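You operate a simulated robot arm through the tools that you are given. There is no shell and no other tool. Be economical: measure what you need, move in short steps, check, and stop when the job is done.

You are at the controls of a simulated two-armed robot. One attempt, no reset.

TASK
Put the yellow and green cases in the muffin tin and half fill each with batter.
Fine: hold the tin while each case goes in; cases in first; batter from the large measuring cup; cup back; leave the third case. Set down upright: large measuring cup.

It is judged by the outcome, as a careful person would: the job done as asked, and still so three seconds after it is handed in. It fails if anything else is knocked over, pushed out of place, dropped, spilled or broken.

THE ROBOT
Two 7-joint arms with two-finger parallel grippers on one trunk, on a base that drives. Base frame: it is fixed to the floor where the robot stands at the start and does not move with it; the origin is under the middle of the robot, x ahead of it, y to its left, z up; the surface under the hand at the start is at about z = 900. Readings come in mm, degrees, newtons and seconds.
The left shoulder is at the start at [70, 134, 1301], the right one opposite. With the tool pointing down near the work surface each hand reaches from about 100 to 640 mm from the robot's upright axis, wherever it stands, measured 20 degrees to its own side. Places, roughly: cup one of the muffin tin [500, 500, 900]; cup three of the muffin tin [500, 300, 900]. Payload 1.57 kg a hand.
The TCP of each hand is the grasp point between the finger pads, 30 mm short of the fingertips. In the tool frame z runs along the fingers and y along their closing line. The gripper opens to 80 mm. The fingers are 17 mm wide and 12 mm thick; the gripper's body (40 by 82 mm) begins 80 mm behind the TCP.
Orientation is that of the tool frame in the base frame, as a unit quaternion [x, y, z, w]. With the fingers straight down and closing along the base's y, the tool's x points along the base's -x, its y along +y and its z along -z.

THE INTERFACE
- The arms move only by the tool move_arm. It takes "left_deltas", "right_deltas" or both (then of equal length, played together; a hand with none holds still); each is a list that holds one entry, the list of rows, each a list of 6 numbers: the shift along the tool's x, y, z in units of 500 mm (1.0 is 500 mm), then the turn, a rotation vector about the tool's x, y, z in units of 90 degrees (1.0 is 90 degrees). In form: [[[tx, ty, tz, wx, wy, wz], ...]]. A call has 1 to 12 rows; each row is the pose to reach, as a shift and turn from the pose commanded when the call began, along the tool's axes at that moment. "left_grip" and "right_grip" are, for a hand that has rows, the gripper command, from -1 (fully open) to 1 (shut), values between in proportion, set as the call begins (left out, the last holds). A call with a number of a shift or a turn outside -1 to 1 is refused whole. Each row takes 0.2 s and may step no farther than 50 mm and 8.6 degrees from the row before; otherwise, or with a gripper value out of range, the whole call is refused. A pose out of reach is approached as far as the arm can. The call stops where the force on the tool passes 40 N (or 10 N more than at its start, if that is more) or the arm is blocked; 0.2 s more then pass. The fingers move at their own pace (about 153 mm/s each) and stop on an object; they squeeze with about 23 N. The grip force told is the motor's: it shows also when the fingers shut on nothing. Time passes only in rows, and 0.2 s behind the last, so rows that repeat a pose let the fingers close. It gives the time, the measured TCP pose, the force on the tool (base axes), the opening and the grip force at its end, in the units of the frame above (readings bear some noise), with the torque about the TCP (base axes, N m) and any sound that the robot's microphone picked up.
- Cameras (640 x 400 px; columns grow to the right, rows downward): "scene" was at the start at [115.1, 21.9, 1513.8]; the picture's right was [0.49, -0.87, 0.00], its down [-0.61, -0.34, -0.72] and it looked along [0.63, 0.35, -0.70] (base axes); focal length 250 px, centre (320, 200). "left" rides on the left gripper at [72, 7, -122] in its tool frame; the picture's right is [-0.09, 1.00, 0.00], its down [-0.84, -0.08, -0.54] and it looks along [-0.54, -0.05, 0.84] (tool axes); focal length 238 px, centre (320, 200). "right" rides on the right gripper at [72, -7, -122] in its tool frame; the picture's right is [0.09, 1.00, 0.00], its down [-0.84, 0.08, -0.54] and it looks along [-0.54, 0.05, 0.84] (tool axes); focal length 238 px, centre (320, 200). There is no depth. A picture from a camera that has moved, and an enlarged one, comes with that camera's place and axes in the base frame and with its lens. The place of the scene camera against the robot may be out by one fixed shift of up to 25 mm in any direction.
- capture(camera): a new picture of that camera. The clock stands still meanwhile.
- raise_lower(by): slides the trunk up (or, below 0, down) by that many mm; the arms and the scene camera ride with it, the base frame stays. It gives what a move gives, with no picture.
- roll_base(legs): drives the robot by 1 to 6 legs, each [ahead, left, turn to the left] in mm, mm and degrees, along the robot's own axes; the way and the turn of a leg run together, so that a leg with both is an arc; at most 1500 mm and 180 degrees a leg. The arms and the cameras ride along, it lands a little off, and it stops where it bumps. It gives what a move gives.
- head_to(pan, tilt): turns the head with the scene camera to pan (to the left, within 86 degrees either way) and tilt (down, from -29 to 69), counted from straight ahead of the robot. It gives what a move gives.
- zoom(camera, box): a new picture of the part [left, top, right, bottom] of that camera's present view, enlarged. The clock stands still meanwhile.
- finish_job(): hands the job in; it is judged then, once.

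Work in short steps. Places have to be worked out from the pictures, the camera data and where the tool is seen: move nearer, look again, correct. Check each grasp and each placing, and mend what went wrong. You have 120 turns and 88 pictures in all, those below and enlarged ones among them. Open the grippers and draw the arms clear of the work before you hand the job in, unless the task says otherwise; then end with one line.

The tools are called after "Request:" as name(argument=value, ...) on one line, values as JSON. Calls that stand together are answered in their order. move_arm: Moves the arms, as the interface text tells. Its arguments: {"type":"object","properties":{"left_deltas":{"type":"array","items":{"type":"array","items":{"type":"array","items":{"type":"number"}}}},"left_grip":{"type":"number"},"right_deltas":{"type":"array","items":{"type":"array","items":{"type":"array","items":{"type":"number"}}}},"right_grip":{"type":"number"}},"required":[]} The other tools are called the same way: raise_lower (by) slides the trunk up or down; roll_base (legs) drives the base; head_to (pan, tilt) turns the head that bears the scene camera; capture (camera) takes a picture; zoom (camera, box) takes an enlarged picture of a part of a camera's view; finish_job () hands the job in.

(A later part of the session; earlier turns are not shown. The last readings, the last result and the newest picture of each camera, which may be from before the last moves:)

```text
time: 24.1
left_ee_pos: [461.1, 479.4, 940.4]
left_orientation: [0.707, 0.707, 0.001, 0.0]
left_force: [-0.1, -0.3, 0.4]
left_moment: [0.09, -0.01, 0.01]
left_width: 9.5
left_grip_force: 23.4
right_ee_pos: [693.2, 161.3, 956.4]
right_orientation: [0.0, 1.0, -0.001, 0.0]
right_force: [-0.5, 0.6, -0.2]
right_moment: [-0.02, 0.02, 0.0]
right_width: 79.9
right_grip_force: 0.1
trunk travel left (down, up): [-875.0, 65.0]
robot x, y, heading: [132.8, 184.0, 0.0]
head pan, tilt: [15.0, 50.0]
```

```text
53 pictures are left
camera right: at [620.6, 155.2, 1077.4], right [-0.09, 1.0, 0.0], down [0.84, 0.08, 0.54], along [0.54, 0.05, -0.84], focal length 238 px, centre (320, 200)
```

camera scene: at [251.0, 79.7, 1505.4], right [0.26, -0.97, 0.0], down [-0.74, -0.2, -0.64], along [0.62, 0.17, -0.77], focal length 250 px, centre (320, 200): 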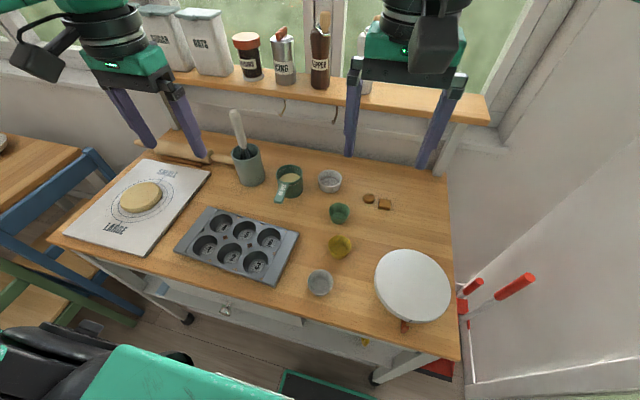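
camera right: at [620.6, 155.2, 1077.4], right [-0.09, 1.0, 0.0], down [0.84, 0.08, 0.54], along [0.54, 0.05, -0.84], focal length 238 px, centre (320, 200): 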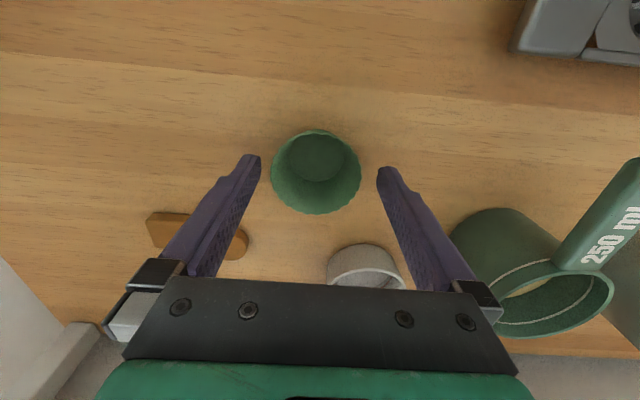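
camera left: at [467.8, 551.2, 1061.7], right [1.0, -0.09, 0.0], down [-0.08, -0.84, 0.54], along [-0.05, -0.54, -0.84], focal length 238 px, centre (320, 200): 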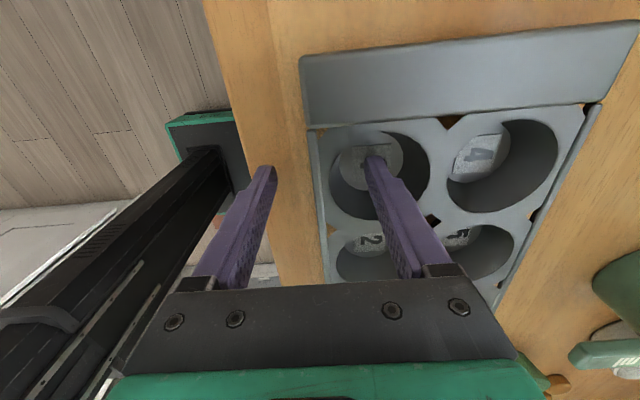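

Aligned; close and lift.

Request:
move_arm(right_deltas=[[[0.002, -0.006, 0, 0, 0, 0], [0.002, -0.006, 0, 0, 0, 0], [0.002, -0.006, 0, 0, 0, 0]]], right_grip=-0.43)

Request:
move_arm(right_deltas=[[[0, 0, -0.04, 0, 0, 0], [0, 0, -0.1, 0, 0, 0], [0, 0, -0.18, 0, 0, 0], [0.05, 0.08, -0.18, 0, 0, 0], [0.1, 0.16, -0.18, 0, 0, 0], [0.16, 0.22, -0.18, 0, 0, 0], [0.22, 0.28, -0.18, 0, 0, 0], [0.26, 0.34, -0.18, 0, 0, 0]]])

Request:
capture(camera="right")

```text
time: 24.9
left_ee_pos: [461.7, 479.6, 940.3]
left_orientation: [0.706, 0.708, 0.0, 0.0]
left_force: [-0.5, 0.2, 0.9]
left_moment: [-0.04, 0.01, 0.03]
left_width: 9.4
left_grip_force: 23.5
right_ee_pos: [692.1, 158.0, 955.8]
right_orientation: [0.0, 1.0, 0.001, 0.0]
right_force: [0.2, 1.2, 0.2]
right_moment: [0.0, 0.0, -0.03]
right_width: 59.0
right_grip_force: 22.9
trunk travel left (down, up): [-875.0, 65.0]
robot x, y, heading: [128.6, 184.9, 0.0]
head pan, tilt: [15.0, 50.0]
```

```text
time: 26.7
left_ee_pos: [461.6, 478.3, 940.9]
left_orientation: [0.708, 0.706, 0.0, 0.0]
left_force: [-0.2, -0.5, 0.9]
left_moment: [0.29, -0.01, -0.06]
left_width: 9.6
left_grip_force: 23.6
right_ee_pos: [574.7, 310.4, 1046.8]
right_orientation: [0.022, 1.0, -0.007, 0.009]
right_force: [1.5, -0.1, -0.1]
right_moment: [-0.03, -0.02, -0.01]
right_width: 58.3
right_grip_force: 22.9
trunk travel left (down, up): [-875.0, 65.0]
robot x, y, heading: [131.2, 186.3, 0.4]
head pan, tilt: [15.0, 50.0]
```

```text
52 pictures are left
camera right: at [500.5, 309.9, 1166.8], right [-0.05, 1.0, -0.02], down [0.83, 0.05, 0.56], along [0.56, 0.01, -0.83], focal length 238 px, centre (320, 200)
```

right: 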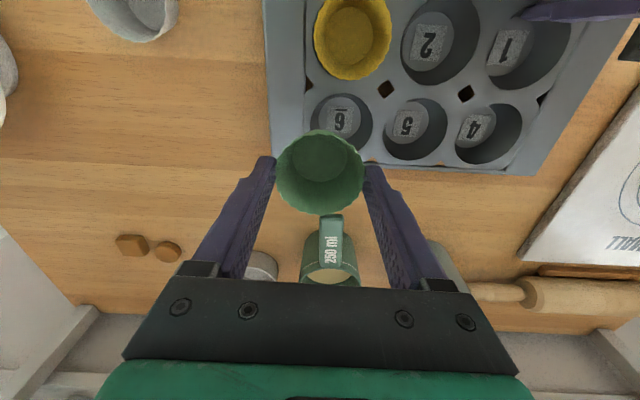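

Green is held. Cup 6 ≈(566,330); the arm lagged a bit there, so I hold and re-read.

Request:
move_arm(right_deltas=[[[-0.008, 0.004, 0.02, 0, 0, 0], [-0.008, 0.004, 0.02, 0, 0, 0]]])

Request:
zoom(camera="right", box=[220, 60, 480, 250])

```text
time: 27.3
left_ee_pos: [460.8, 478.3, 939.9]
left_orientation: [0.707, 0.708, 0.0, 0.0]
left_force: [-0.7, -0.7, 0.1]
left_moment: [0.25, 0.02, -0.01]
left_width: 9.7
left_grip_force: 22.9
right_ee_pos: [576.4, 313.6, 1032.2]
right_orientation: [0.017, 1.0, -0.012, 0.006]
right_force: [0.6, -0.4, -0.5]
right_moment: [0.01, -0.01, 0.01]
right_width: 58.2
right_grip_force: 23.5
trunk travel left (down, up): [-875.0, 65.0]
robot x, y, heading: [129.8, 185.0, 0.0]
head pan, tilt: [15.0, 50.0]
```

```text
2.11 times, centred on (350, 155) of right
camera zoom: at [502.9, 312.2, 1153.5], right [-0.06, 1.0, -0.02], down [0.83, 0.06, 0.55], along [0.55, 0.01, -0.83], focal length 502 px, centre (257, 295)
```

zoom: 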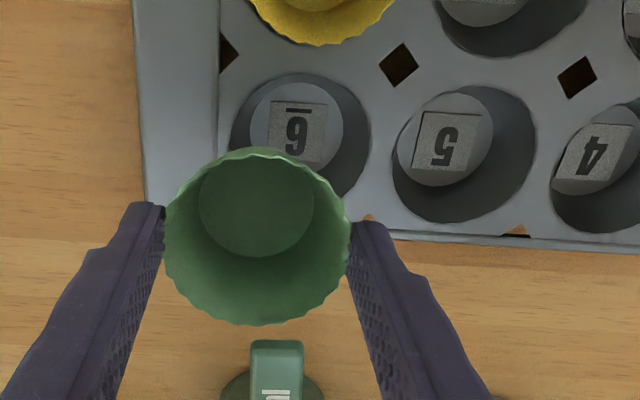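

The hand is stuck ~16 mm short; I check the scene for arm interference.

Request:
capture(camera="scene")

```text
50 pictures are left
camera scene: at [250.0, 186.0, 1505.5], right [0.26, -0.97, 0.0], down [-0.74, -0.2, -0.64], along [0.62, 0.17, -0.77], focal length 250 px, centre (320, 200)
```

scene: 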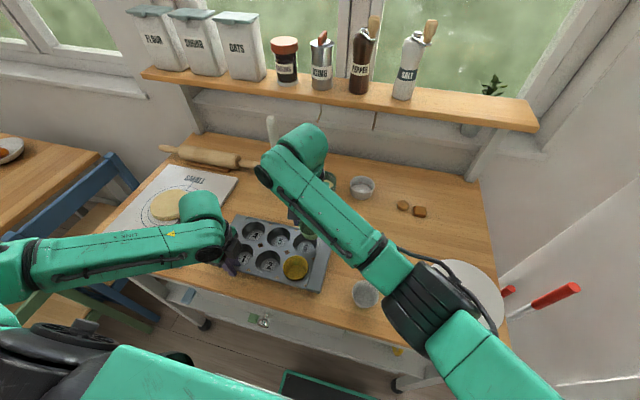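

No collision; it looks like a wrist limit. I yaw the hand ~25° counter-clockwise to relax it.

Request:
move_arm(right_deltas=[[[0, 0, 0, 0, 0, -0.09], [0, 0, 0, 0, 0, -0.18], [0, 0, 0, 0, 0, -0.27], [0, 0, 0, 0, 0, -0.27]]])

Request:
capture(camera="right")

```text
time: 28.3
left_ee_pos: [461.8, 478.3, 940.6]
left_orientation: [0.707, 0.707, -0.001, 0.0]
left_force: [-1.0, -0.7, -0.1]
left_moment: [0.14, 0.01, -0.01]
left_width: 9.6
left_grip_force: 23.0
right_ee_pos: [576.6, 311.5, 1030.5]
right_orientation: [-0.195, 0.981, -0.013, -0.001]
right_force: [-0.1, 0.4, -0.4]
right_moment: [-0.02, -0.02, -0.01]
right_width: 58.2
right_grip_force: 22.7
trunk travel left (down, up): [-875.0, 65.0]
robot x, y, heading: [130.1, 183.9, -0.2]
head pan, tilt: [15.0, 50.0]
```

```text
49 pictures are left
camera right: at [510.8, 282.2, 1152.8], right [-0.47, 0.88, -0.03], down [0.74, 0.41, 0.54], along [0.48, 0.23, -0.84], focal length 238 px, centre (320, 200)
```

right: 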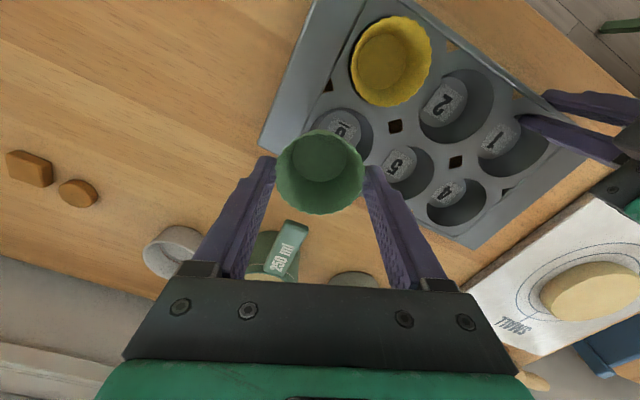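

Yaw worked but position unchanged; I now command the remaining ~20 mm explicitly.

Request:
move_arm(right_deltas=[[[0.002, 0.02, 0, 0, 0, 0], [0.005, 0.041, 0, 0, 0, 0], [0.005, 0.041, 0, 0, 0, 0]]])

```text
time: 29.1
left_ee_pos: [461.2, 477.8, 941.1]
left_orientation: [0.707, 0.707, -0.001, -0.001]
left_force: [-1.0, 1.0, -0.6]
left_moment: [-0.06, 0.0, -0.04]
left_width: 9.6
left_grip_force: 22.7
right_ee_pos: [560.7, 335.6, 1032.7]
right_orientation: [-0.2, 0.98, -0.008, -0.001]
right_force: [-0.2, 0.4, 0.6]
right_moment: [-0.01, -0.01, -0.01]
right_width: 58.5
right_grip_force: 23.0
trunk travel left (down, up): [-875.0, 65.0]
robot x, y, heading: [131.2, 181.3, -0.3]
head pan, tilt: [15.0, 50.0]
```

Reached. I correct to (566,330), lower to z≈995 and look.

Request:
move_arm(right_deltas=[[[-0.007, -0.014, 0.04, 0, 0, 0], [-0.007, -0.014, 0.072, 0, 0, 0], [-0.007, -0.014, 0.072, 0, 0, 0]]])

Request:
zoom(camera="right", box=[220, 60, 480, 250])

```text
time: 29.9
left_ee_pos: [461.0, 479.7, 941.1]
left_orientation: [0.707, 0.708, 0.001, 0.001]
left_force: [0.3, 0.8, -0.3]
left_moment: [-0.03, 0.02, -0.05]
left_width: 9.6
left_grip_force: 23.1
right_ee_pos: [575.2, 327.7, 1003.7]
right_orientation: [-0.194, 0.981, -0.009, 0.007]
right_force: [0.4, -0.4, -0.2]
right_moment: [0.02, 0.03, 0.0]
right_width: 58.7
right_grip_force: 0.9
trunk travel left (down, up): [-875.0, 65.0]
robot x, y, heading: [134.3, 182.6, -0.0]
head pan, tilt: [15.0, 50.0]
```

```text
2.11 times, centred on (350, 155) of right
camera zoom: at [509.2, 296.5, 1123.9], right [-0.46, 0.89, -0.02], down [0.73, 0.4, 0.55], along [0.49, 0.24, -0.84], focal length 502 px, centre (257, 295)
```

zoom: 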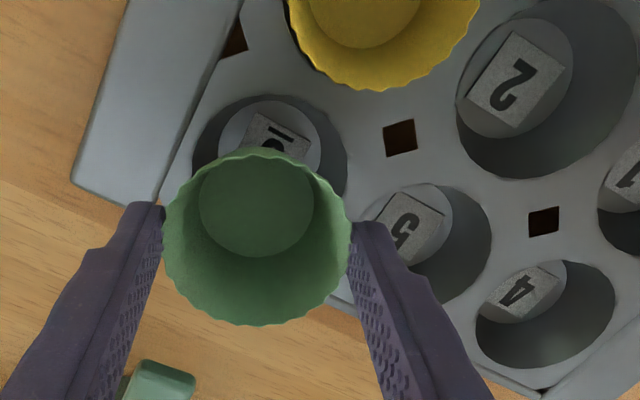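

Grip force dipped, so I tighten the command, and yaw a further 16° while correcting toward (566,330).

Request:
move_arm(right_deltas=[[[0.005, 0.005, 0, 0, 0, -0.06], [0.01, 0.008, 0, 0, 0, -0.12], [0.015, 0.011, 0, 0, 0, -0.18], [0.015, 0.011, 0, 0, 0, -0.18]]], right_grip=-0.1)

Request:
zoom(camera="right", box=[220, 60, 480, 250])

```text
time: 31.1
left_ee_pos: [461.4, 479.5, 941.0]
left_orientation: [0.708, 0.707, 0.0, 0.0]
left_force: [-0.5, 0.5, 2.3]
left_moment: [-0.25, 0.0, -0.01]
left_width: 9.8
left_grip_force: 22.9
right_ee_pos: [573.1, 321.4, 999.6]
right_orientation: [-0.326, 0.945, -0.016, 0.005]
right_force: [0.4, 0.6, 0.4]
right_moment: [0.0, -0.02, -0.01]
right_width: 57.9
right_grip_force: 23.2
trunk travel left (down, up): [-875.0, 65.0]
robot x, y, heading: [136.3, 184.3, -0.0]
head pan, tilt: [15.0, 50.0]
stopped in row 4 (right hand): the arm was blocked; the commanded pose is now the measured one
```

```text
2.11 times, centred on (350, 155) of right
camera zoom: at [517.6, 275.5, 1121.6], right [-0.68, 0.73, -0.03], down [0.6, 0.59, 0.54], along [0.41, 0.35, -0.84], focal length 502 px, centre (257, 295)
```

zoom: 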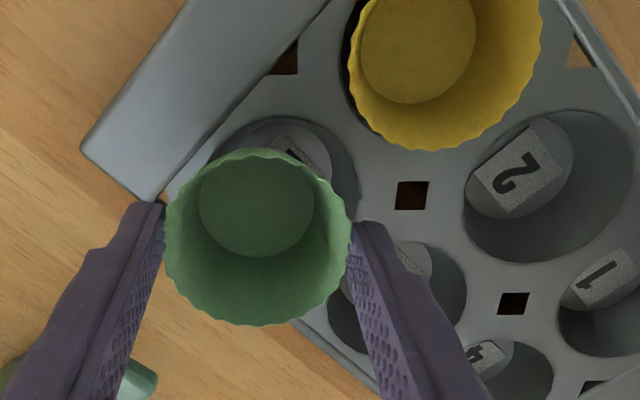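

Something blocks the arm; I look at the scene close up.

Request:
zoom(camera="scene", box=[180, 80, 420, 300])

Request:
capture(camera="left")

```text
1.82 times, centred on (300, 190) of scene
camera zoom: at [250.0, 186.4, 1505.6], right [0.26, -0.97, 0.0], down [-0.74, -0.2, -0.64], along [0.62, 0.17, -0.77], focal length 455 px, centre (356, 218)
```

zoom: 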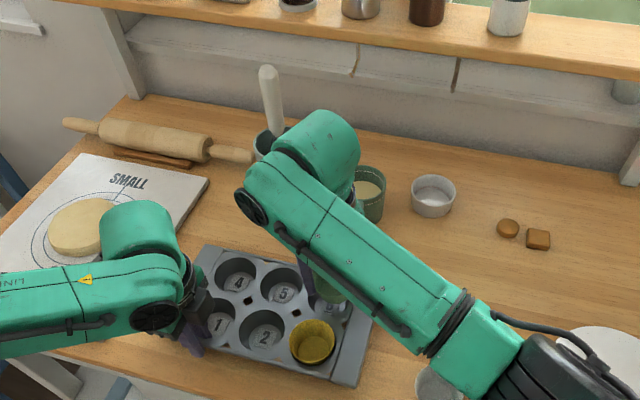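

```text
45 pictures are left
camera left: at [467.4, 550.8, 1062.3], right [1.0, -0.09, 0.0], down [-0.08, -0.84, 0.54], along [-0.05, -0.54, -0.84], focal length 238 px, centre (320, 200)
```

left: 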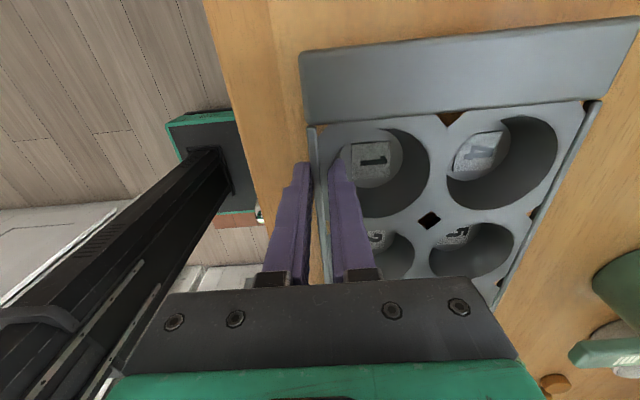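

Nothing is touching; it's a joint limit. I'll free the tin, raise both hands (un-yawing the right), and shift the base another 80 mm left.

Request:
move_arm(left_deltas=[[[0, 0, 0, 0, 0, 0], [0, 0, 0, 0, 0, 0], [0, 0, -0.06, 0, 0, 0], [0, 0, -0.12, 0, 0, 0], [0, 0, -0.18, 0, 0, 0], [0, 0, -0.18, 0, 0, 0]]], left_grip=-0.5, right_deltas=[[[0.015, -0.02, -0.05, 0, 0, 0.08], [0.03, -0.04, -0.1, 0, 0, 0.16], [0.045, -0.06, -0.12, 0, 0, 0.24], [0.06, -0.08, -0.12, 0, 0, 0.32], [0.075, -0.094, -0.12, 0, 0, 0.4], [0.075, -0.094, -0.12, 0, 0, 0.4]]])

Request:
roll_base(legs=[[0, 80, 0]])

Request:
capture(camera="right")

```text
time: 32.5
left_ee_pos: [462.4, 477.8, 1031.6]
left_orientation: [0.708, 0.707, 0.0, 0.0]
left_force: [0.2, 0.7, -0.2]
left_moment: [-0.01, 0.01, -0.01]
left_width: 60.2
left_grip_force: 0.0
right_ee_pos: [570.5, 265.3, 1062.5]
right_orientation: [-0.02, 1.0, -0.011, 0.009]
right_force: [0.1, -0.7, -0.8]
right_moment: [0.02, -0.04, -0.02]
right_width: 58.2
right_grip_force: 23.4
trunk travel left (down, up): [-875.0, 65.0]
robot x, y, heading: [132.9, 183.7, 0.2]
head pan, tilt: [15.0, 50.0]
```

```text
time: 33.5
left_ee_pos: [461.0, 550.9, 1031.7]
left_orientation: [0.709, 0.706, 0.002, -0.001]
left_force: [0.5, -1.0, 0.3]
left_moment: [0.01, 0.0, -0.01]
left_width: 59.9
left_grip_force: 0.0
right_ee_pos: [569.9, 337.5, 1061.5]
right_orientation: [-0.018, 1.0, -0.009, 0.009]
right_force: [0.1, 0.1, -0.7]
right_moment: [0.05, 0.02, -0.01]
right_width: 58.3
right_grip_force: 23.0
trunk travel left (down, up): [-875.0, 65.0]
robot x, y, heading: [131.6, 262.4, 0.1]
head pan, tilt: [15.0, 50.0]
```

```text
44 pictures are left
camera right: at [495.5, 331.1, 1182.3], right [-0.13, 0.99, -0.02], down [0.82, 0.12, 0.56], along [0.55, 0.05, -0.83], focal length 238 px, centre (320, 200)
```

right: 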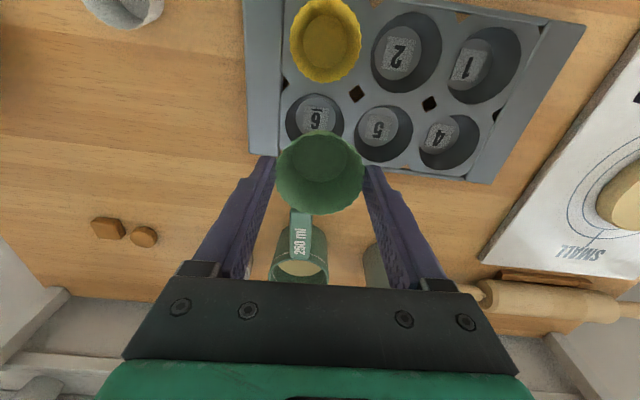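

Robot y≈262 now. I re-grip the tin with the left hand, and level the right hand over cup 6.

Request:
move_arm(left_deltas=[[[-0.073, 0.001, 0, 0, 0, 0], [-0.146, 0.002, 0.02, 0, 0, 0], [-0.146, 0.002, 0.09, 0, 0, 0], [-0.146, 0.002, 0.15, 0, 0, 0], [-0.146, 0.002, 0.181, 0, 0, 0], [-0.146, 0.002, 0.181, 0, 0, 0]]], left_grip=-0.5, right_deltas=[[[0.003, -0.008, 0, -0.006, 0.006, 0.01], [0.007, -0.015, 0, -0.0114, 0.0114, 0.023], [0.007, -0.015, 0.02, -0.0114, 0.0114, 0.023], [0.007, -0.015, 0.04, -0.0114, 0.0114, 0.023], [0.007, -0.015, 0.06, -0.0114, 0.0114, 0.023], [0.007, -0.015, 0.06, -0.0114, 0.0114, 0.023]]])

Request:
move_arm(left_deltas=[[[0, 0, 0, 0, 0, 0], [0, 0, 0, 0, 0, 0], [0, 0, 0, 0, 0, 0]]], left_grip=1)

Request:
zoom(camera="right", box=[220, 60, 480, 250])

```text
time: 34.9
left_ee_pos: [462.9, 481.2, 938.7]
left_orientation: [0.708, 0.706, -0.001, 0.0]
left_force: [1.0, 0.1, -0.3]
left_moment: [0.01, -0.02, -0.02]
left_width: 59.9
left_grip_force: 0.0
right_ee_pos: [566.5, 335.0, 1031.0]
right_orientation: [0.001, 1.0, -0.002, 0.0]
right_force: [-0.3, 0.7, -1.4]
right_moment: [0.01, 0.01, 0.03]
right_width: 57.8
right_grip_force: 22.7
trunk travel left (down, up): [-875.0, 65.0]
robot x, y, heading: [131.2, 263.8, -0.2]
head pan, tilt: [15.0, 50.0]
```

```text
time: 35.7
left_ee_pos: [463.1, 480.4, 939.4]
left_orientation: [0.708, 0.706, 0.0, 0.0]
left_force: [-0.1, -0.1, 0.7]
left_moment: [0.01, -0.01, -0.06]
left_width: 9.4
left_grip_force: 23.0
right_ee_pos: [566.5, 333.7, 1031.6]
right_orientation: [0.0, 1.0, -0.003, -0.001]
right_force: [0.3, 0.7, 0.4]
right_moment: [-0.03, 0.0, -0.03]
right_width: 57.9
right_grip_force: 23.2
trunk travel left (down, up): [-875.0, 65.0]
robot x, y, heading: [133.8, 261.0, 0.0]
head pan, tilt: [15.0, 50.0]
```

```text
2.11 times, centred on (350, 155) of right
camera zoom: at [494.6, 328.6, 1153.0], right [-0.09, 1.0, 0.0], down [0.84, 0.08, 0.54], along [0.54, 0.05, -0.84], focal length 502 px, centre (257, 295)
```

zoom: 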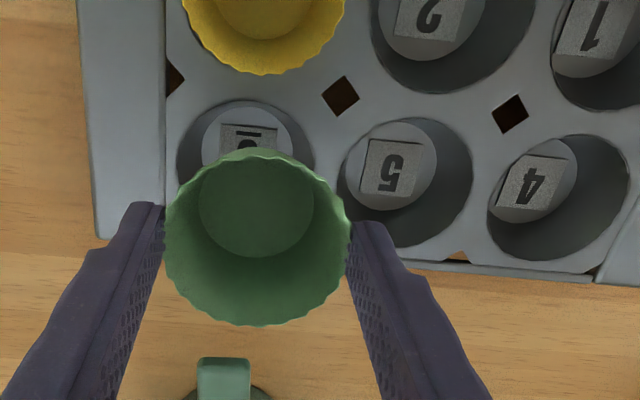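

Cup 6 ≈(568,330). I correct by 3 mm and lower the green case in.

Request:
move_arm(right_deltas=[[[-0.005, -0.007, 0.02, 0, 0, 0], [-0.005, -0.007, 0.05, 0, 0, 0], [-0.005, -0.007, 0.08, 0, 0, 0], [-0.005, -0.007, 0.11, 0, 0, 0], [-0.005, -0.007, 0.132, 0, 0, 0], [-0.005, -0.007, 0.132, 0, 0, 0]]])

Request:
zoom(camera="right", box=[220, 60, 480, 250])

```text
time: 37.1
left_ee_pos: [462.6, 480.5, 939.5]
left_orientation: [0.709, 0.706, 0.001, 0.001]
left_force: [-0.7, -0.2, -0.6]
left_moment: [0.01, 0.01, -0.04]
left_width: 9.5
left_grip_force: 22.5
right_ee_pos: [570.9, 331.4, 965.8]
right_orientation: [-0.001, 1.0, -0.003, -0.001]
right_force: [-0.4, -0.6, -0.2]
right_moment: [0.02, 0.02, -0.02]
right_width: 58.0
right_grip_force: 22.4
trunk travel left (down, up): [-875.0, 65.0]
robot x, y, heading: [133.0, 264.6, -0.2]
head pan, tilt: [15.0, 50.0]
```

```text
2.11 times, centred on (350, 155) of right
camera zoom: at [498.8, 325.3, 1087.0], right [-0.09, 1.0, 0.0], down [0.84, 0.08, 0.54], along [0.54, 0.05, -0.84], focal length 502 px, centre (257, 295)
```

zoom: 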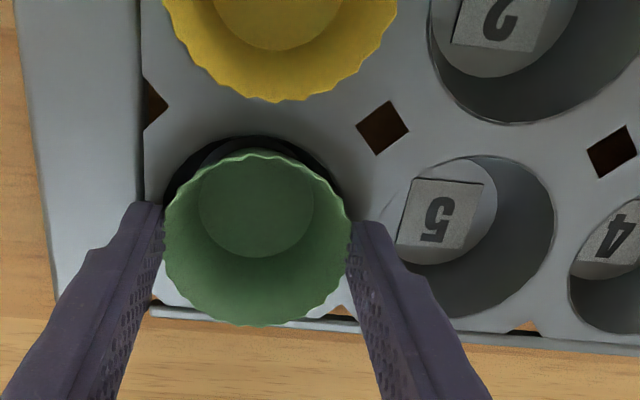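

Concentric as before. I release and rise.

Request:
move_arm(right_deltas=[[[0, 0, 0, 0, 0, 0], [0, 0, 0, 0, 0, 0], [0, 0, -0.05, 0, 0, 0], [0, 0, -0.12, 0, 0, 0], [0, 0, -0.2, 0, 0, 0], [0, -0.09, -0.24, 0, 0, 0], [0, -0.18, -0.24, 0, 0, 0], [0, -0.27, -0.24, 0, 0, 0]]], right_grip=-0.75)

Request:
zoom(camera="scene", box=[220, 120, 420, 300])

Request:
capture(camera="right")

```text
time: 38.9
left_ee_pos: [463.4, 478.8, 941.1]
left_orientation: [0.708, 0.706, 0.0, -0.001]
left_force: [-0.1, -0.3, -0.1]
left_moment: [0.02, 0.03, 0.04]
left_width: 9.4
left_grip_force: 22.8
right_ee_pos: [566.8, 195.6, 1085.9]
right_orientation: [0.0, 1.0, -0.002, 0.0]
right_force: [-0.5, 0.6, -0.6]
right_moment: [-0.01, 0.02, 0.0]
right_width: 69.9
right_grip_force: 0.0
trunk travel left (down, up): [-875.0, 65.0]
robot x, y, heading: [132.3, 262.9, -0.1]
head pan, tilt: [15.0, 50.0]
```

```text
2.22 times, centred on (320, 210) of scene
camera zoom: at [250.1, 262.4, 1505.6], right [0.26, -0.97, 0.0], down [-0.74, -0.2, -0.64], along [0.62, 0.17, -0.77], focal length 556 px, centre (320, 178)
```

zoom: 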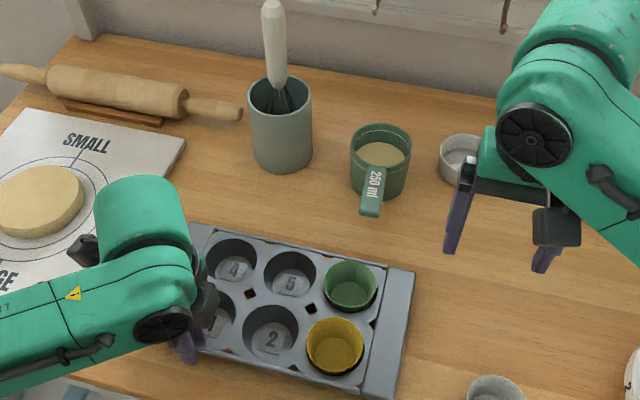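

```text
40 pictures are left
camera right: at [496.6, 189.7, 1207.5], right [-0.09, 1.0, 0.0], down [0.84, 0.08, 0.54], along [0.54, 0.05, -0.84], focal length 238 px, centre (320, 200)
```

right: 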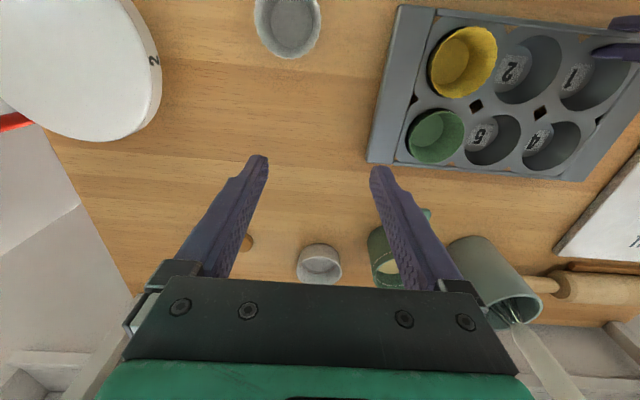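

Both cases sit in cups 3 and 6. Now I release the tin, lift the left hand clear, and retract the right hand to the side.

Request:
move_arm(left_deltas=[[[0, 0, 0, 0, 0, 0], [0, 0, 0, 0, 0, 0], [0, 0, -0.06, 0, 0, 0], [0, 0, -0.14, 0, 0, 0], [0, 0, -0.22, 0, 0, 0], [0, 0, -0.3, 0, 0, 0]]], left_grip=-0.5, right_deltas=[[[0.02, -0.05, -0.02, 0, 0, 0], [0.04, -0.1, -0.04, 0, 0, 0], [0.06, -0.15, -0.06, 0, 0, 0], [0.08, -0.2, -0.08, 0, 0, 0], [0.1, -0.25, -0.1, 0, 0, 0], [0.12, -0.3, -0.13, 0, 0, 0]]])

Request:
move_arm(left_deltas=[[[-0.028, 0.032, 0, 0, 0, -0.0909], [-0.056, 0.064, 0, 0, 0, -0.1818], [-0.084, 0.096, 0, 0, 0, -0.2727], [-0.112, 0.128, 0, 0, 0, -0.3636], [-0.14, 0.16, 0, 0, 0, -0.4545], [-0.168, 0.192, 0, 0, 0, -0.5454], [-0.196, 0.224, 0, 0, 0, -0.6363], [-0.224, 0.256, 0, 0, 0, -0.7272], [-0.252, 0.288, 0, 0, 0, -0.8181], [-0.28, 0.32, 0, 0, 0, -0.909], [-0.31, 0.35, 0, 0, 0, -1.0], [-0.31, 0.35, 0, 0, 0, -1.0]]], left_grip=-0.5)

Request:
capture(camera="left")

```text
time: 40.3
left_ee_pos: [481.9, 460.6, 1050.3]
left_orientation: [0.712, 0.702, -0.005, 0.008]
left_force: [0.4, -0.4, -0.1]
left_moment: [0.0, 0.04, 0.02]
left_width: 60.2
left_grip_force: 0.0
left hand out of reach, approached as far as the arm can: row 5, 6
right_ee_pos: [509.0, 45.3, 1151.3]
right_orientation: [0.0, 1.0, -0.002, 0.0]
right_force: [0.2, -0.8, -0.1]
right_moment: [0.01, -0.01, -0.01]
right_width: 70.1
right_grip_force: 0.0
trunk travel left (down, up): [-875.0, 65.0]
robot x, y, heading: [132.3, 261.4, -0.2]
head pan, tilt: [15.0, 50.0]
```

```text
time: 42.9
left_ee_pos: [660.7, 305.3, 1050.9]
left_orientation: [0.001, 1.0, 0.0, 0.0]
left_force: [0.2, 0.6, -0.7]
left_moment: [0.01, 0.02, 0.01]
left_width: 60.2
left_grip_force: 0.0
right_ee_pos: [508.7, 45.7, 1151.5]
right_orientation: [0.0, 1.0, -0.003, 0.001]
right_force: [0.3, 0.3, 0.1]
right_moment: [-0.03, 0.05, -0.02]
right_width: 69.9
right_grip_force: 0.1
trunk travel left (down, up): [-875.0, 65.0]
robot x, y, heading: [131.5, 264.2, -0.0]
head pan, tilt: [15.0, 50.0]
```

```text
39 pictures are left
camera left: at [587.8, 311.9, 1173.3], right [0.09, 1.0, 0.0], down [0.84, -0.08, 0.54], along [0.54, -0.05, -0.84], focal length 238 px, centre (320, 200)
```

left: 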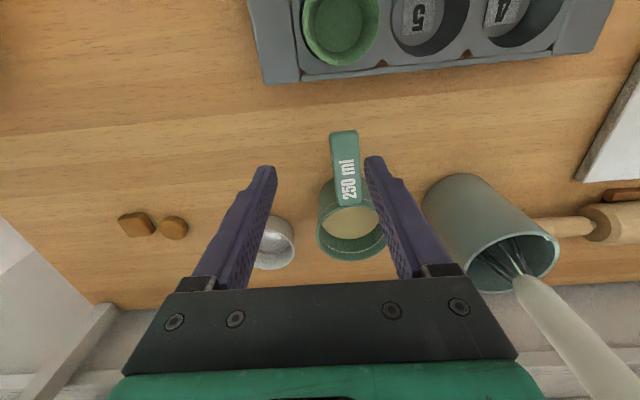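

Triangulating, the handle top is at z≈970, spanning x≈652–716 at y≈327–331, cup centre ≈(755,332). I move the left hand over the handle near the cup and stop above it to check.

Request:
move_arm(left_deltas=[[[-0.04, 0.025, 0, 0, 0, 0], [-0.083, 0.049, 0, 0, 0, 0], [-0.083, 0.049, 0.05, 0, 0, 0], [-0.083, 0.049, 0.08, 0, 0, 0], [-0.083, 0.049, 0.08, 0, 0, 0]]], left_grip=-0.4)

Request:
capture(camera="left")

Request:
zoom(camera="scene", box=[260, 100, 420, 220])

```text
time: 44.1
left_ee_pos: [701.4, 328.4, 1010.6]
left_orientation: [0.002, 1.0, 0.001, 0.0]
left_force: [0.3, 0.1, 0.6]
left_moment: [-0.03, 0.05, 0.0]
left_width: 56.0
left_grip_force: 0.0
right_ee_pos: [509.4, 45.5, 1152.0]
right_orientation: [0.001, 1.0, -0.002, 0.0]
right_force: [-1.1, 0.2, 0.3]
right_moment: [0.02, 0.0, 0.03]
right_width: 69.8
right_grip_force: 0.0
trunk travel left (down, up): [-875.0, 65.0]
robot x, y, heading: [134.2, 263.7, -0.0]
head pan, tilt: [15.0, 50.0]
```

```text
38 pictures are left
camera left: at [628.1, 335.0, 1132.1], right [0.1, 1.0, 0.0], down [0.84, -0.08, 0.54], along [0.54, -0.05, -0.84], focal length 238 px, centre (320, 200)
```

left: 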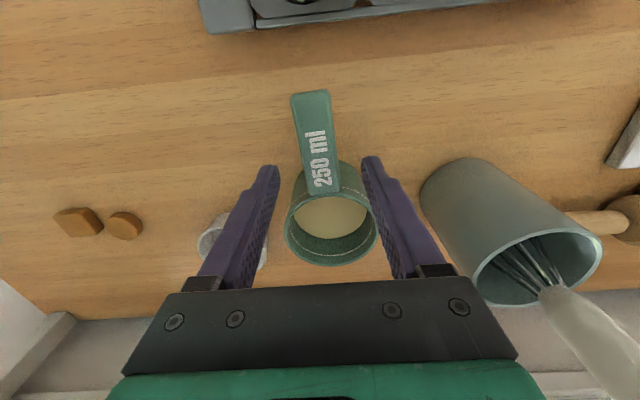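

```text
3.33 times, centred on (340, 160) of scene
camera zoom: at [250.4, 264.3, 1505.5], right [0.26, -0.97, 0.0], down [-0.74, -0.2, -0.64], along [0.62, 0.16, -0.77], focal length 834 px, centre (253, 333)
```

zoom: 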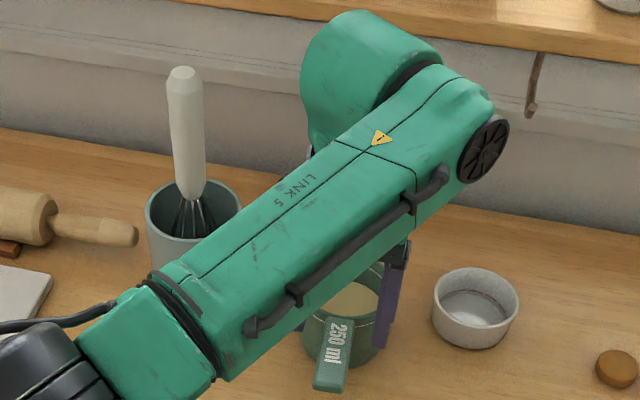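

Well centred. I shift 4 mm back, match the handle's ~4° yaw, descend to handle height and grip.

Request:
move_arm(left_deltas=[[[0.009, 0.003, 0.03, 0, 0, -0.05], [0.009, 0.003, 0.06, 0, 0, -0.05], [0.009, 0.003, 0.085, 0, 0, -0.05], [0.009, 0.003, 0.098, 0, 0, -0.05]]], left_grip=-0.4)

Request:
capture(camera="left")

```text
time: 45.1
left_ee_pos: [696.9, 330.7, 960.4]
left_orientation: [-0.038, 0.999, -0.001, 0.0]
left_force: [0.1, -0.5, -0.5]
left_moment: [0.02, 0.04, -0.02]
left_width: 56.0
left_grip_force: 0.0
right_ee_pos: [510.0, 45.8, 1152.0]
right_orientation: [0.0, 1.0, -0.002, 0.0]
right_force: [-0.4, -0.4, -1.0]
right_moment: [0.0, 0.01, 0.0]
right_width: 70.3
right_grip_force: 0.2
trunk travel left (down, up): [-875.0, 65.0]
robot x, y, heading: [132.1, 262.4, -0.2]
head pan, tilt: [15.0, 50.0]
```

```text
36 pictures are left
camera left: at [624.3, 332.5, 1082.5], right [0.02, 1.0, 0.0], down [0.84, -0.01, 0.54], along [0.54, -0.01, -0.84], focal length 238 px, centre (320, 200)
```

left: 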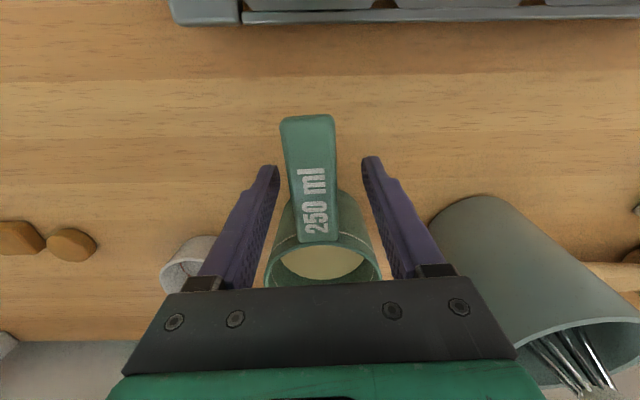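

Fingers straddle the handle. Close.

Request:
move_arm(left_deltas=[[[0, 0, 0, 0, 0, 0], [0, 0, 0, 0, 0, 0], [0, 0, 0, 0, 0, 0]]], left_grip=1)

Request:
move_arm(left_deltas=[[[0, 0, -0.02, 0, 0, 0], [0, 0, -0.04, 0, 0, 0], [0, 0, -0.04, 0, 0, 0]]])

Request:
capture(camera="left")

```text
time: 45.9
left_ee_pos: [697.3, 330.9, 961.1]
left_orientation: [-0.037, 0.999, 0.0, -0.001]
left_force: [-0.6, -1.1, -0.3]
left_moment: [-0.04, 0.03, -0.03]
left_width: 25.1
left_grip_force: 23.0
right_ee_pos: [509.0, 45.2, 1150.9]
right_orientation: [0.0, 1.0, -0.003, 0.0]
right_force: [0.6, -0.7, -0.1]
right_moment: [0.02, -0.01, -0.01]
right_width: 70.0
right_grip_force: 0.1
trunk travel left (down, up): [-875.0, 65.0]
robot x, y, heading: [133.9, 260.6, 0.1]
head pan, tilt: [15.0, 50.0]
```

```text
time: 46.7
left_ee_pos: [697.8, 330.1, 982.6]
left_orientation: [-0.037, 0.999, 0.0, 0.0]
left_force: [-0.4, 0.6, -1.6]
left_moment: [-0.01, 0.08, -0.01]
left_width: 25.2
left_grip_force: 23.0
right_ee_pos: [510.4, 45.9, 1151.0]
right_orientation: [0.0, 1.0, -0.002, -0.001]
right_force: [-0.1, -0.5, 0.9]
right_moment: [0.02, -0.03, -0.02]
right_width: 69.9
right_grip_force: 0.0
trunk travel left (down, up): [-875.0, 65.0]
robot x, y, heading: [132.7, 261.6, -0.2]
head pan, tilt: [15.0, 50.0]
```

```text
35 pictures are left
camera left: at [624.9, 331.3, 1103.1], right [0.02, 1.0, 0.0], down [0.84, -0.01, 0.54], along [0.54, -0.01, -0.84], focal length 238 px, centre (320, 200)
```

left: 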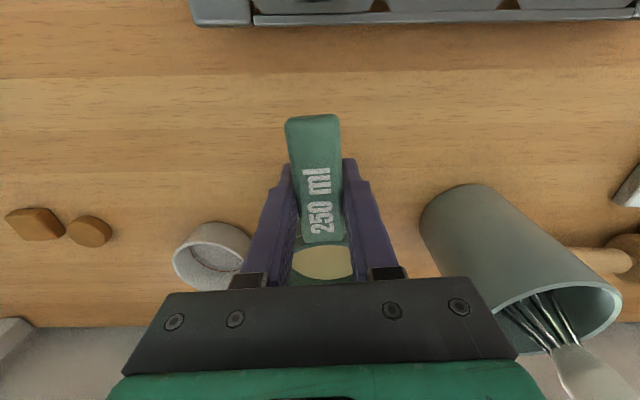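

Cup lifted cleanly (~0.15 kg, no sag). I lift to z≈1043 and carry it slowly toward a spot just right of cup 6.

Request:
move_arm(left_deltas=[[[0, 0, -0.06, 0, 0, 0], [0, 0, -0.12, 0, 0, 0], [0.06, -0.01, -0.12, 0, 0, 0.01], [0.12, -0.02, -0.12, 0, 0, 0.02], [0.18, -0.03, -0.12, 0, 0, 0.03], [0.24, -0.04, -0.12, 0, 0, 0.04], [0.3, -0.05, -0.12, 0, 0, 0.047], [0.34, -0.053, -0.12, 0, 0, 0.047], [0.365, -0.053, -0.12, 0, 0, 0.047], [0.365, -0.053, -0.12, 0, 0, 0.047]]])

Request:
capture(camera="left")

Request:
capture(camera="right")

```text
time: 48.9
left_ee_pos: [516.7, 288.3, 1039.5]
left_orientation: [-0.001, 1.0, 0.0, 0.0]
left_force: [-0.6, 0.2, -2.3]
left_moment: [0.0, 0.1, -0.01]
left_width: 25.2
left_grip_force: 23.3
right_ee_pos: [509.6, 45.7, 1150.6]
right_orientation: [0.0, 1.0, -0.003, 0.0]
right_force: [0.4, -0.3, 0.3]
right_moment: [-0.05, 0.0, -0.01]
right_width: 69.8
right_grip_force: 0.1
trunk travel left (down, up): [-875.0, 65.0]
robot x, y, heading: [131.4, 264.4, -0.2]
head pan, tilt: [15.0, 50.0]
```

```text
34 pictures are left
camera left: at [443.9, 295.6, 1161.8], right [0.09, 1.0, 0.0], down [0.84, -0.08, 0.54], along [0.54, -0.05, -0.84], focal length 238 px, centre (320, 200)
```

left: 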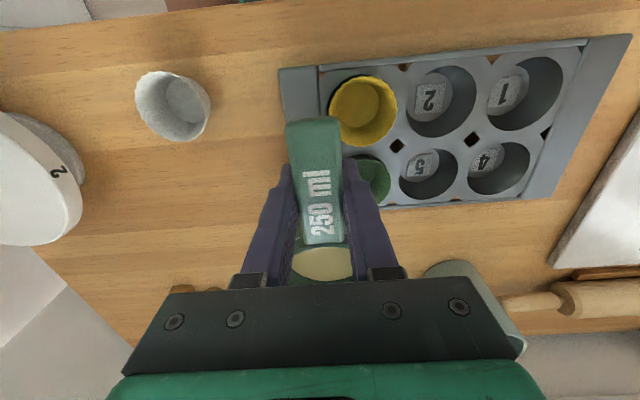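

```text
33 pictures are left
camera right: at [437.4, 40.1, 1273.2], right [-0.09, 1.0, 0.0], down [0.84, 0.08, 0.54], along [0.54, 0.05, -0.84], focal length 238 px, centre (320, 200)
```

right: 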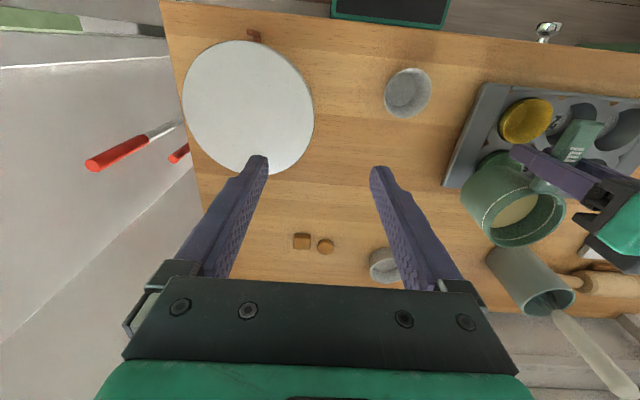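

Cup carried level. I set its lip over the green case (TCP ≈(515,286,1018)) and tilt 15° toward +y.

Request:
move_arm(left_deltas=[[[0.003, -0.005, 0.02, 0, 0, 0], [0.003, -0.005, 0.043, 0, 0, 0], [0.003, -0.005, 0.043, 0.06, 0, 0], [0.003, -0.005, 0.043, 0.12, 0, 0], [0.003, -0.005, 0.043, 0.167, 0, 0], [0.003, -0.005, 0.043, 0.167, 0, 0]]])

Request:
zoom(camera="scene", box=[280, 160, 440, 280])

Request:
zoom(camera="right", box=[440, 70, 640, 270])

```text
time: 50.3
left_ee_pos: [514.3, 287.5, 1018.9]
left_orientation: [-0.002, 0.991, -0.131, 0.0]
left_force: [-0.8, -0.2, -1.9]
left_moment: [0.01, 0.09, 0.0]
left_width: 25.1
left_grip_force: 23.1
right_ee_pos: [509.9, 45.1, 1151.7]
right_orientation: [0.0, 1.0, -0.002, 0.0]
right_force: [0.7, 0.2, -0.3]
right_moment: [-0.04, 0.02, 0.01]
right_width: 70.1
right_grip_force: 0.0
trunk travel left (down, up): [-875.0, 65.0]
robot x, y, heading: [135.4, 265.4, -0.4]
head pan, tilt: [15.0, 50.0]
```

```text
3.33 times, centred on (360, 220) of scene
camera zoom: at [250.8, 264.1, 1505.5], right [0.26, -0.97, 0.0], down [-0.74, -0.2, -0.64], along [0.62, 0.16, -0.77], focal length 834 px, centre (187, 133)
```

zoom: 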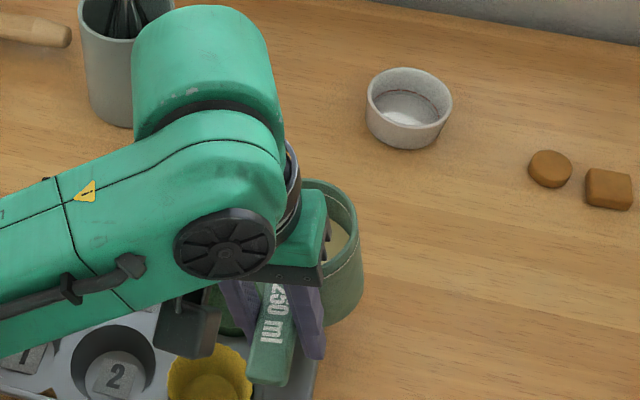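

```text
2.00 times, centred on (540, 170) of right
camera zoom: at [437.4, 39.9, 1273.1], right [-0.09, 1.0, 0.0], down [0.84, 0.08, 0.54], along [0.54, 0.05, -0.84], focal length 477 px, centre (-120, 260)
```

zoom: 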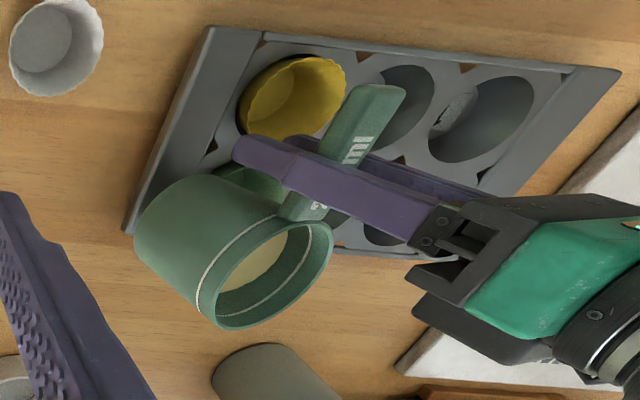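

The tilt is in the right direction and nothing is flowing yet. I tilt to 27° and use the left wrist view.

Request:
move_arm(left_deltas=[[[0, 0, 0, 0.067, 0, 0], [0, 0, 0, 0.133, 0, 0], [0, 0, 0, 0.133, 0, 0]]])

Request:
capture(camera="left")

```text
time: 51.1
left_ee_pos: [513.1, 287.6, 1020.9]
left_orientation: [0.0, 0.972, -0.234, 0.0]
left_force: [-0.2, 0.7, -1.2]
left_moment: [-0.01, 0.06, -0.01]
left_width: 25.2
left_grip_force: 23.2
right_ee_pos: [510.4, 43.9, 1150.9]
right_orientation: [-0.001, 1.0, -0.002, 0.0]
right_force: [-0.5, 0.2, -1.0]
right_moment: [0.0, 0.0, 0.01]
right_width: 70.0
right_grip_force: 0.0
trunk travel left (down, up): [-875.0, 65.0]
robot x, y, heading: [130.5, 262.9, -0.2]
head pan, tilt: [15.0, 50.0]
```

```text
30 pictures are left
camera left: at [442.2, 348.6, 1125.4], right [0.09, 0.89, -0.45], down [0.84, 0.18, 0.52], along [0.54, -0.43, -0.73], focal length 238 px, centre (320, 200)
```

left: 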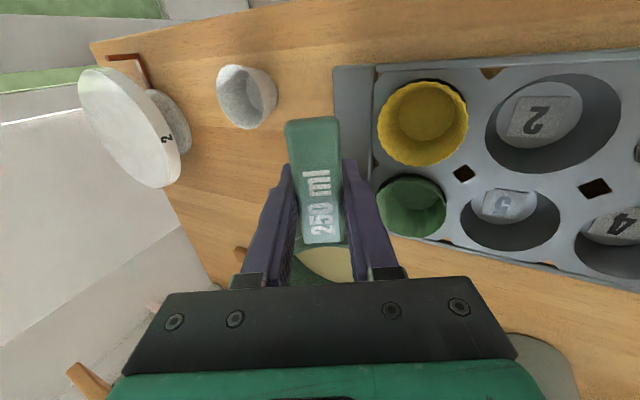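

Green case still empty, lip over it. I shift +3 mm x and tilt to ~34°.

Request:
move_arm(left_deltas=[[[-0.006, 0, 0, 0.04, 0, 0], [-0.006, 0, 0, 0.075, 0, 0], [-0.006, 0, 0, 0.075, 0, 0]]])

Request:
capture(camera="left")

```text
time: 51.9
left_ee_pos: [517.7, 287.6, 1020.7]
left_orientation: [0.0, 0.957, -0.29, 0.0]
left_force: [-0.2, -0.4, -1.5]
left_moment: [0.06, 0.12, 0.0]
left_width: 25.0
left_grip_force: 22.8
right_ee_pos: [509.1, 45.4, 1151.6]
right_orientation: [-0.001, 1.0, -0.003, 0.0]
right_force: [-0.5, -0.3, 0.0]
right_moment: [-0.03, 0.04, -0.03]
right_width: 70.0
right_grip_force: 0.0
trunk travel left (down, up): [-875.0, 65.0]
robot x, y, heading: [131.6, 262.8, -0.2]
head pan, tilt: [15.0, 50.0]
```

```text
29 pictures are left
camera left: at [444.8, 360.5, 1117.5], right [0.09, 0.83, -0.55], down [0.84, 0.24, 0.49], along [0.54, -0.51, -0.67], focal length 238 px, centre (320, 200)
```

left: 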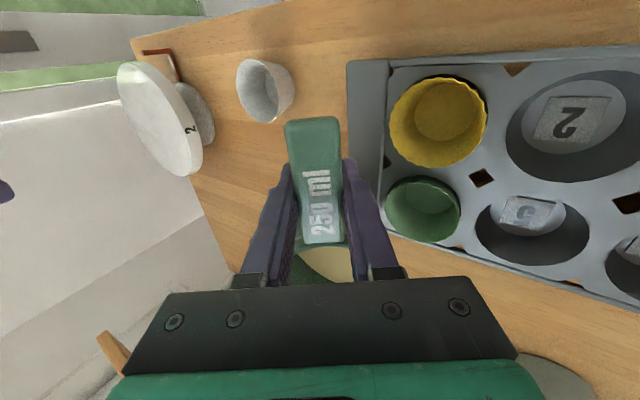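

Still empty; tilt to ~41°, shifting 3 mm to keep the lip above the case.

Request:
move_arm(left_deltas=[[[0, 0.003, -0.002, 0.04, 0, 0], [0, 0.005, -0.003, 0.078, 0, 0], [0, 0.005, -0.003, 0.078, 0, 0]]])

Request:
capture(camera="left")

```text
time: 52.7
left_ee_pos: [517.4, 290.5, 1019.5]
left_orientation: [-0.001, 0.938, -0.348, 0.0]
left_force: [0.2, 0.0, -1.5]
left_moment: [0.05, 0.13, -0.01]
left_width: 25.1
left_grip_force: 23.0
right_ee_pos: [508.8, 45.7, 1151.8]
right_orientation: [0.0, 1.0, -0.003, 0.0]
right_force: [0.4, -0.4, 0.0]
right_moment: [-0.02, 0.0, 0.01]
right_width: 69.8
right_grip_force: 0.1
trunk travel left (down, up): [-875.0, 65.0]
robot x, y, heading: [129.3, 260.2, -0.4]
head pan, tilt: [15.0, 50.0]
```

```text
28 pictures are left
camera left: at [444.7, 374.3, 1107.6], right [0.09, 0.75, -0.65], down [0.84, 0.3, 0.46], along [0.54, -0.59, -0.6], focal length 238 px, centre (320, 200)
```

left: 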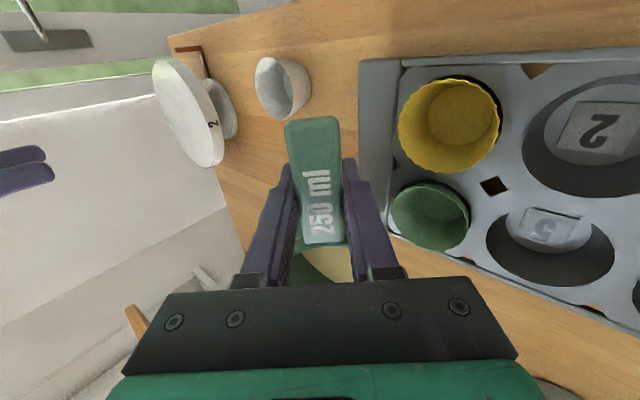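

Still nothing; the batter is near the lip. Tilt to ~47°.

Request:
move_arm(left_deltas=[[[0, 0.002, -0.002, 0.035, 0, 0], [0, 0.004, -0.003, 0.067, 0, 0], [0, 0.004, -0.003, 0.067, 0, 0]]])

Request:
capture(camera="left")

```text
time: 53.5
left_ee_pos: [517.3, 292.6, 1020.4]
left_orientation: [0.0, 0.917, -0.398, -0.001]
left_force: [0.4, -0.5, -2.0]
left_moment: [0.01, 0.08, 0.0]
left_width: 25.5
left_grip_force: 23.1
right_ee_pos: [509.2, 45.1, 1152.1]
right_orientation: [-0.001, 1.0, -0.003, 0.001]
right_force: [-1.0, 0.2, 0.4]
right_moment: [0.04, 0.01, -0.01]
right_width: 70.1
right_grip_force: 0.1
trunk travel left (down, up): [-875.0, 65.0]
robot x, y, heading: [130.1, 263.8, 0.1]
head pan, tilt: [15.0, 50.0]
```

```text
27 pictures are left
camera left: at [445.0, 386.3, 1098.5], right [0.09, 0.68, -0.73], down [0.84, 0.34, 0.43], along [0.54, -0.65, -0.54], focal length 238 px, centre (320, 200)
```

left: 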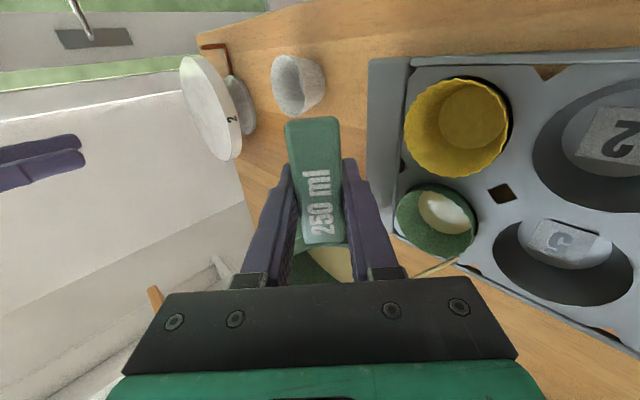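

Batter is flowing and pooling in the green case; I zoom to check the stream and level.

Request:
zoom(camera="left", box=[370, 160, 510, 290])

```text
3.08 times, centred on (440, 225) of left
camera zoom: at [445.0, 386.3, 1098.5], right [0.09, 0.68, -0.73], down [0.84, 0.34, 0.43], along [0.54, -0.65, -0.54], focal length 733 px, centre (-49, 123)
```

zoom: 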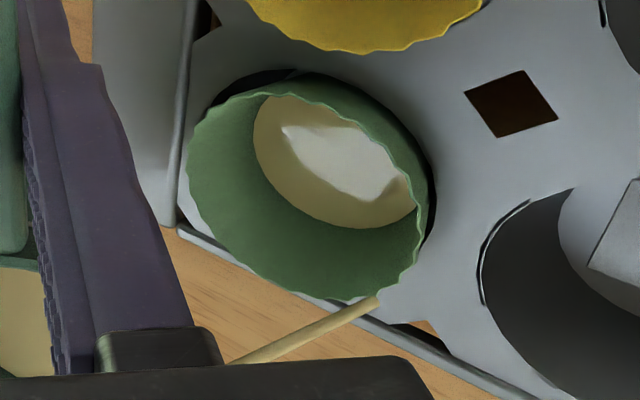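

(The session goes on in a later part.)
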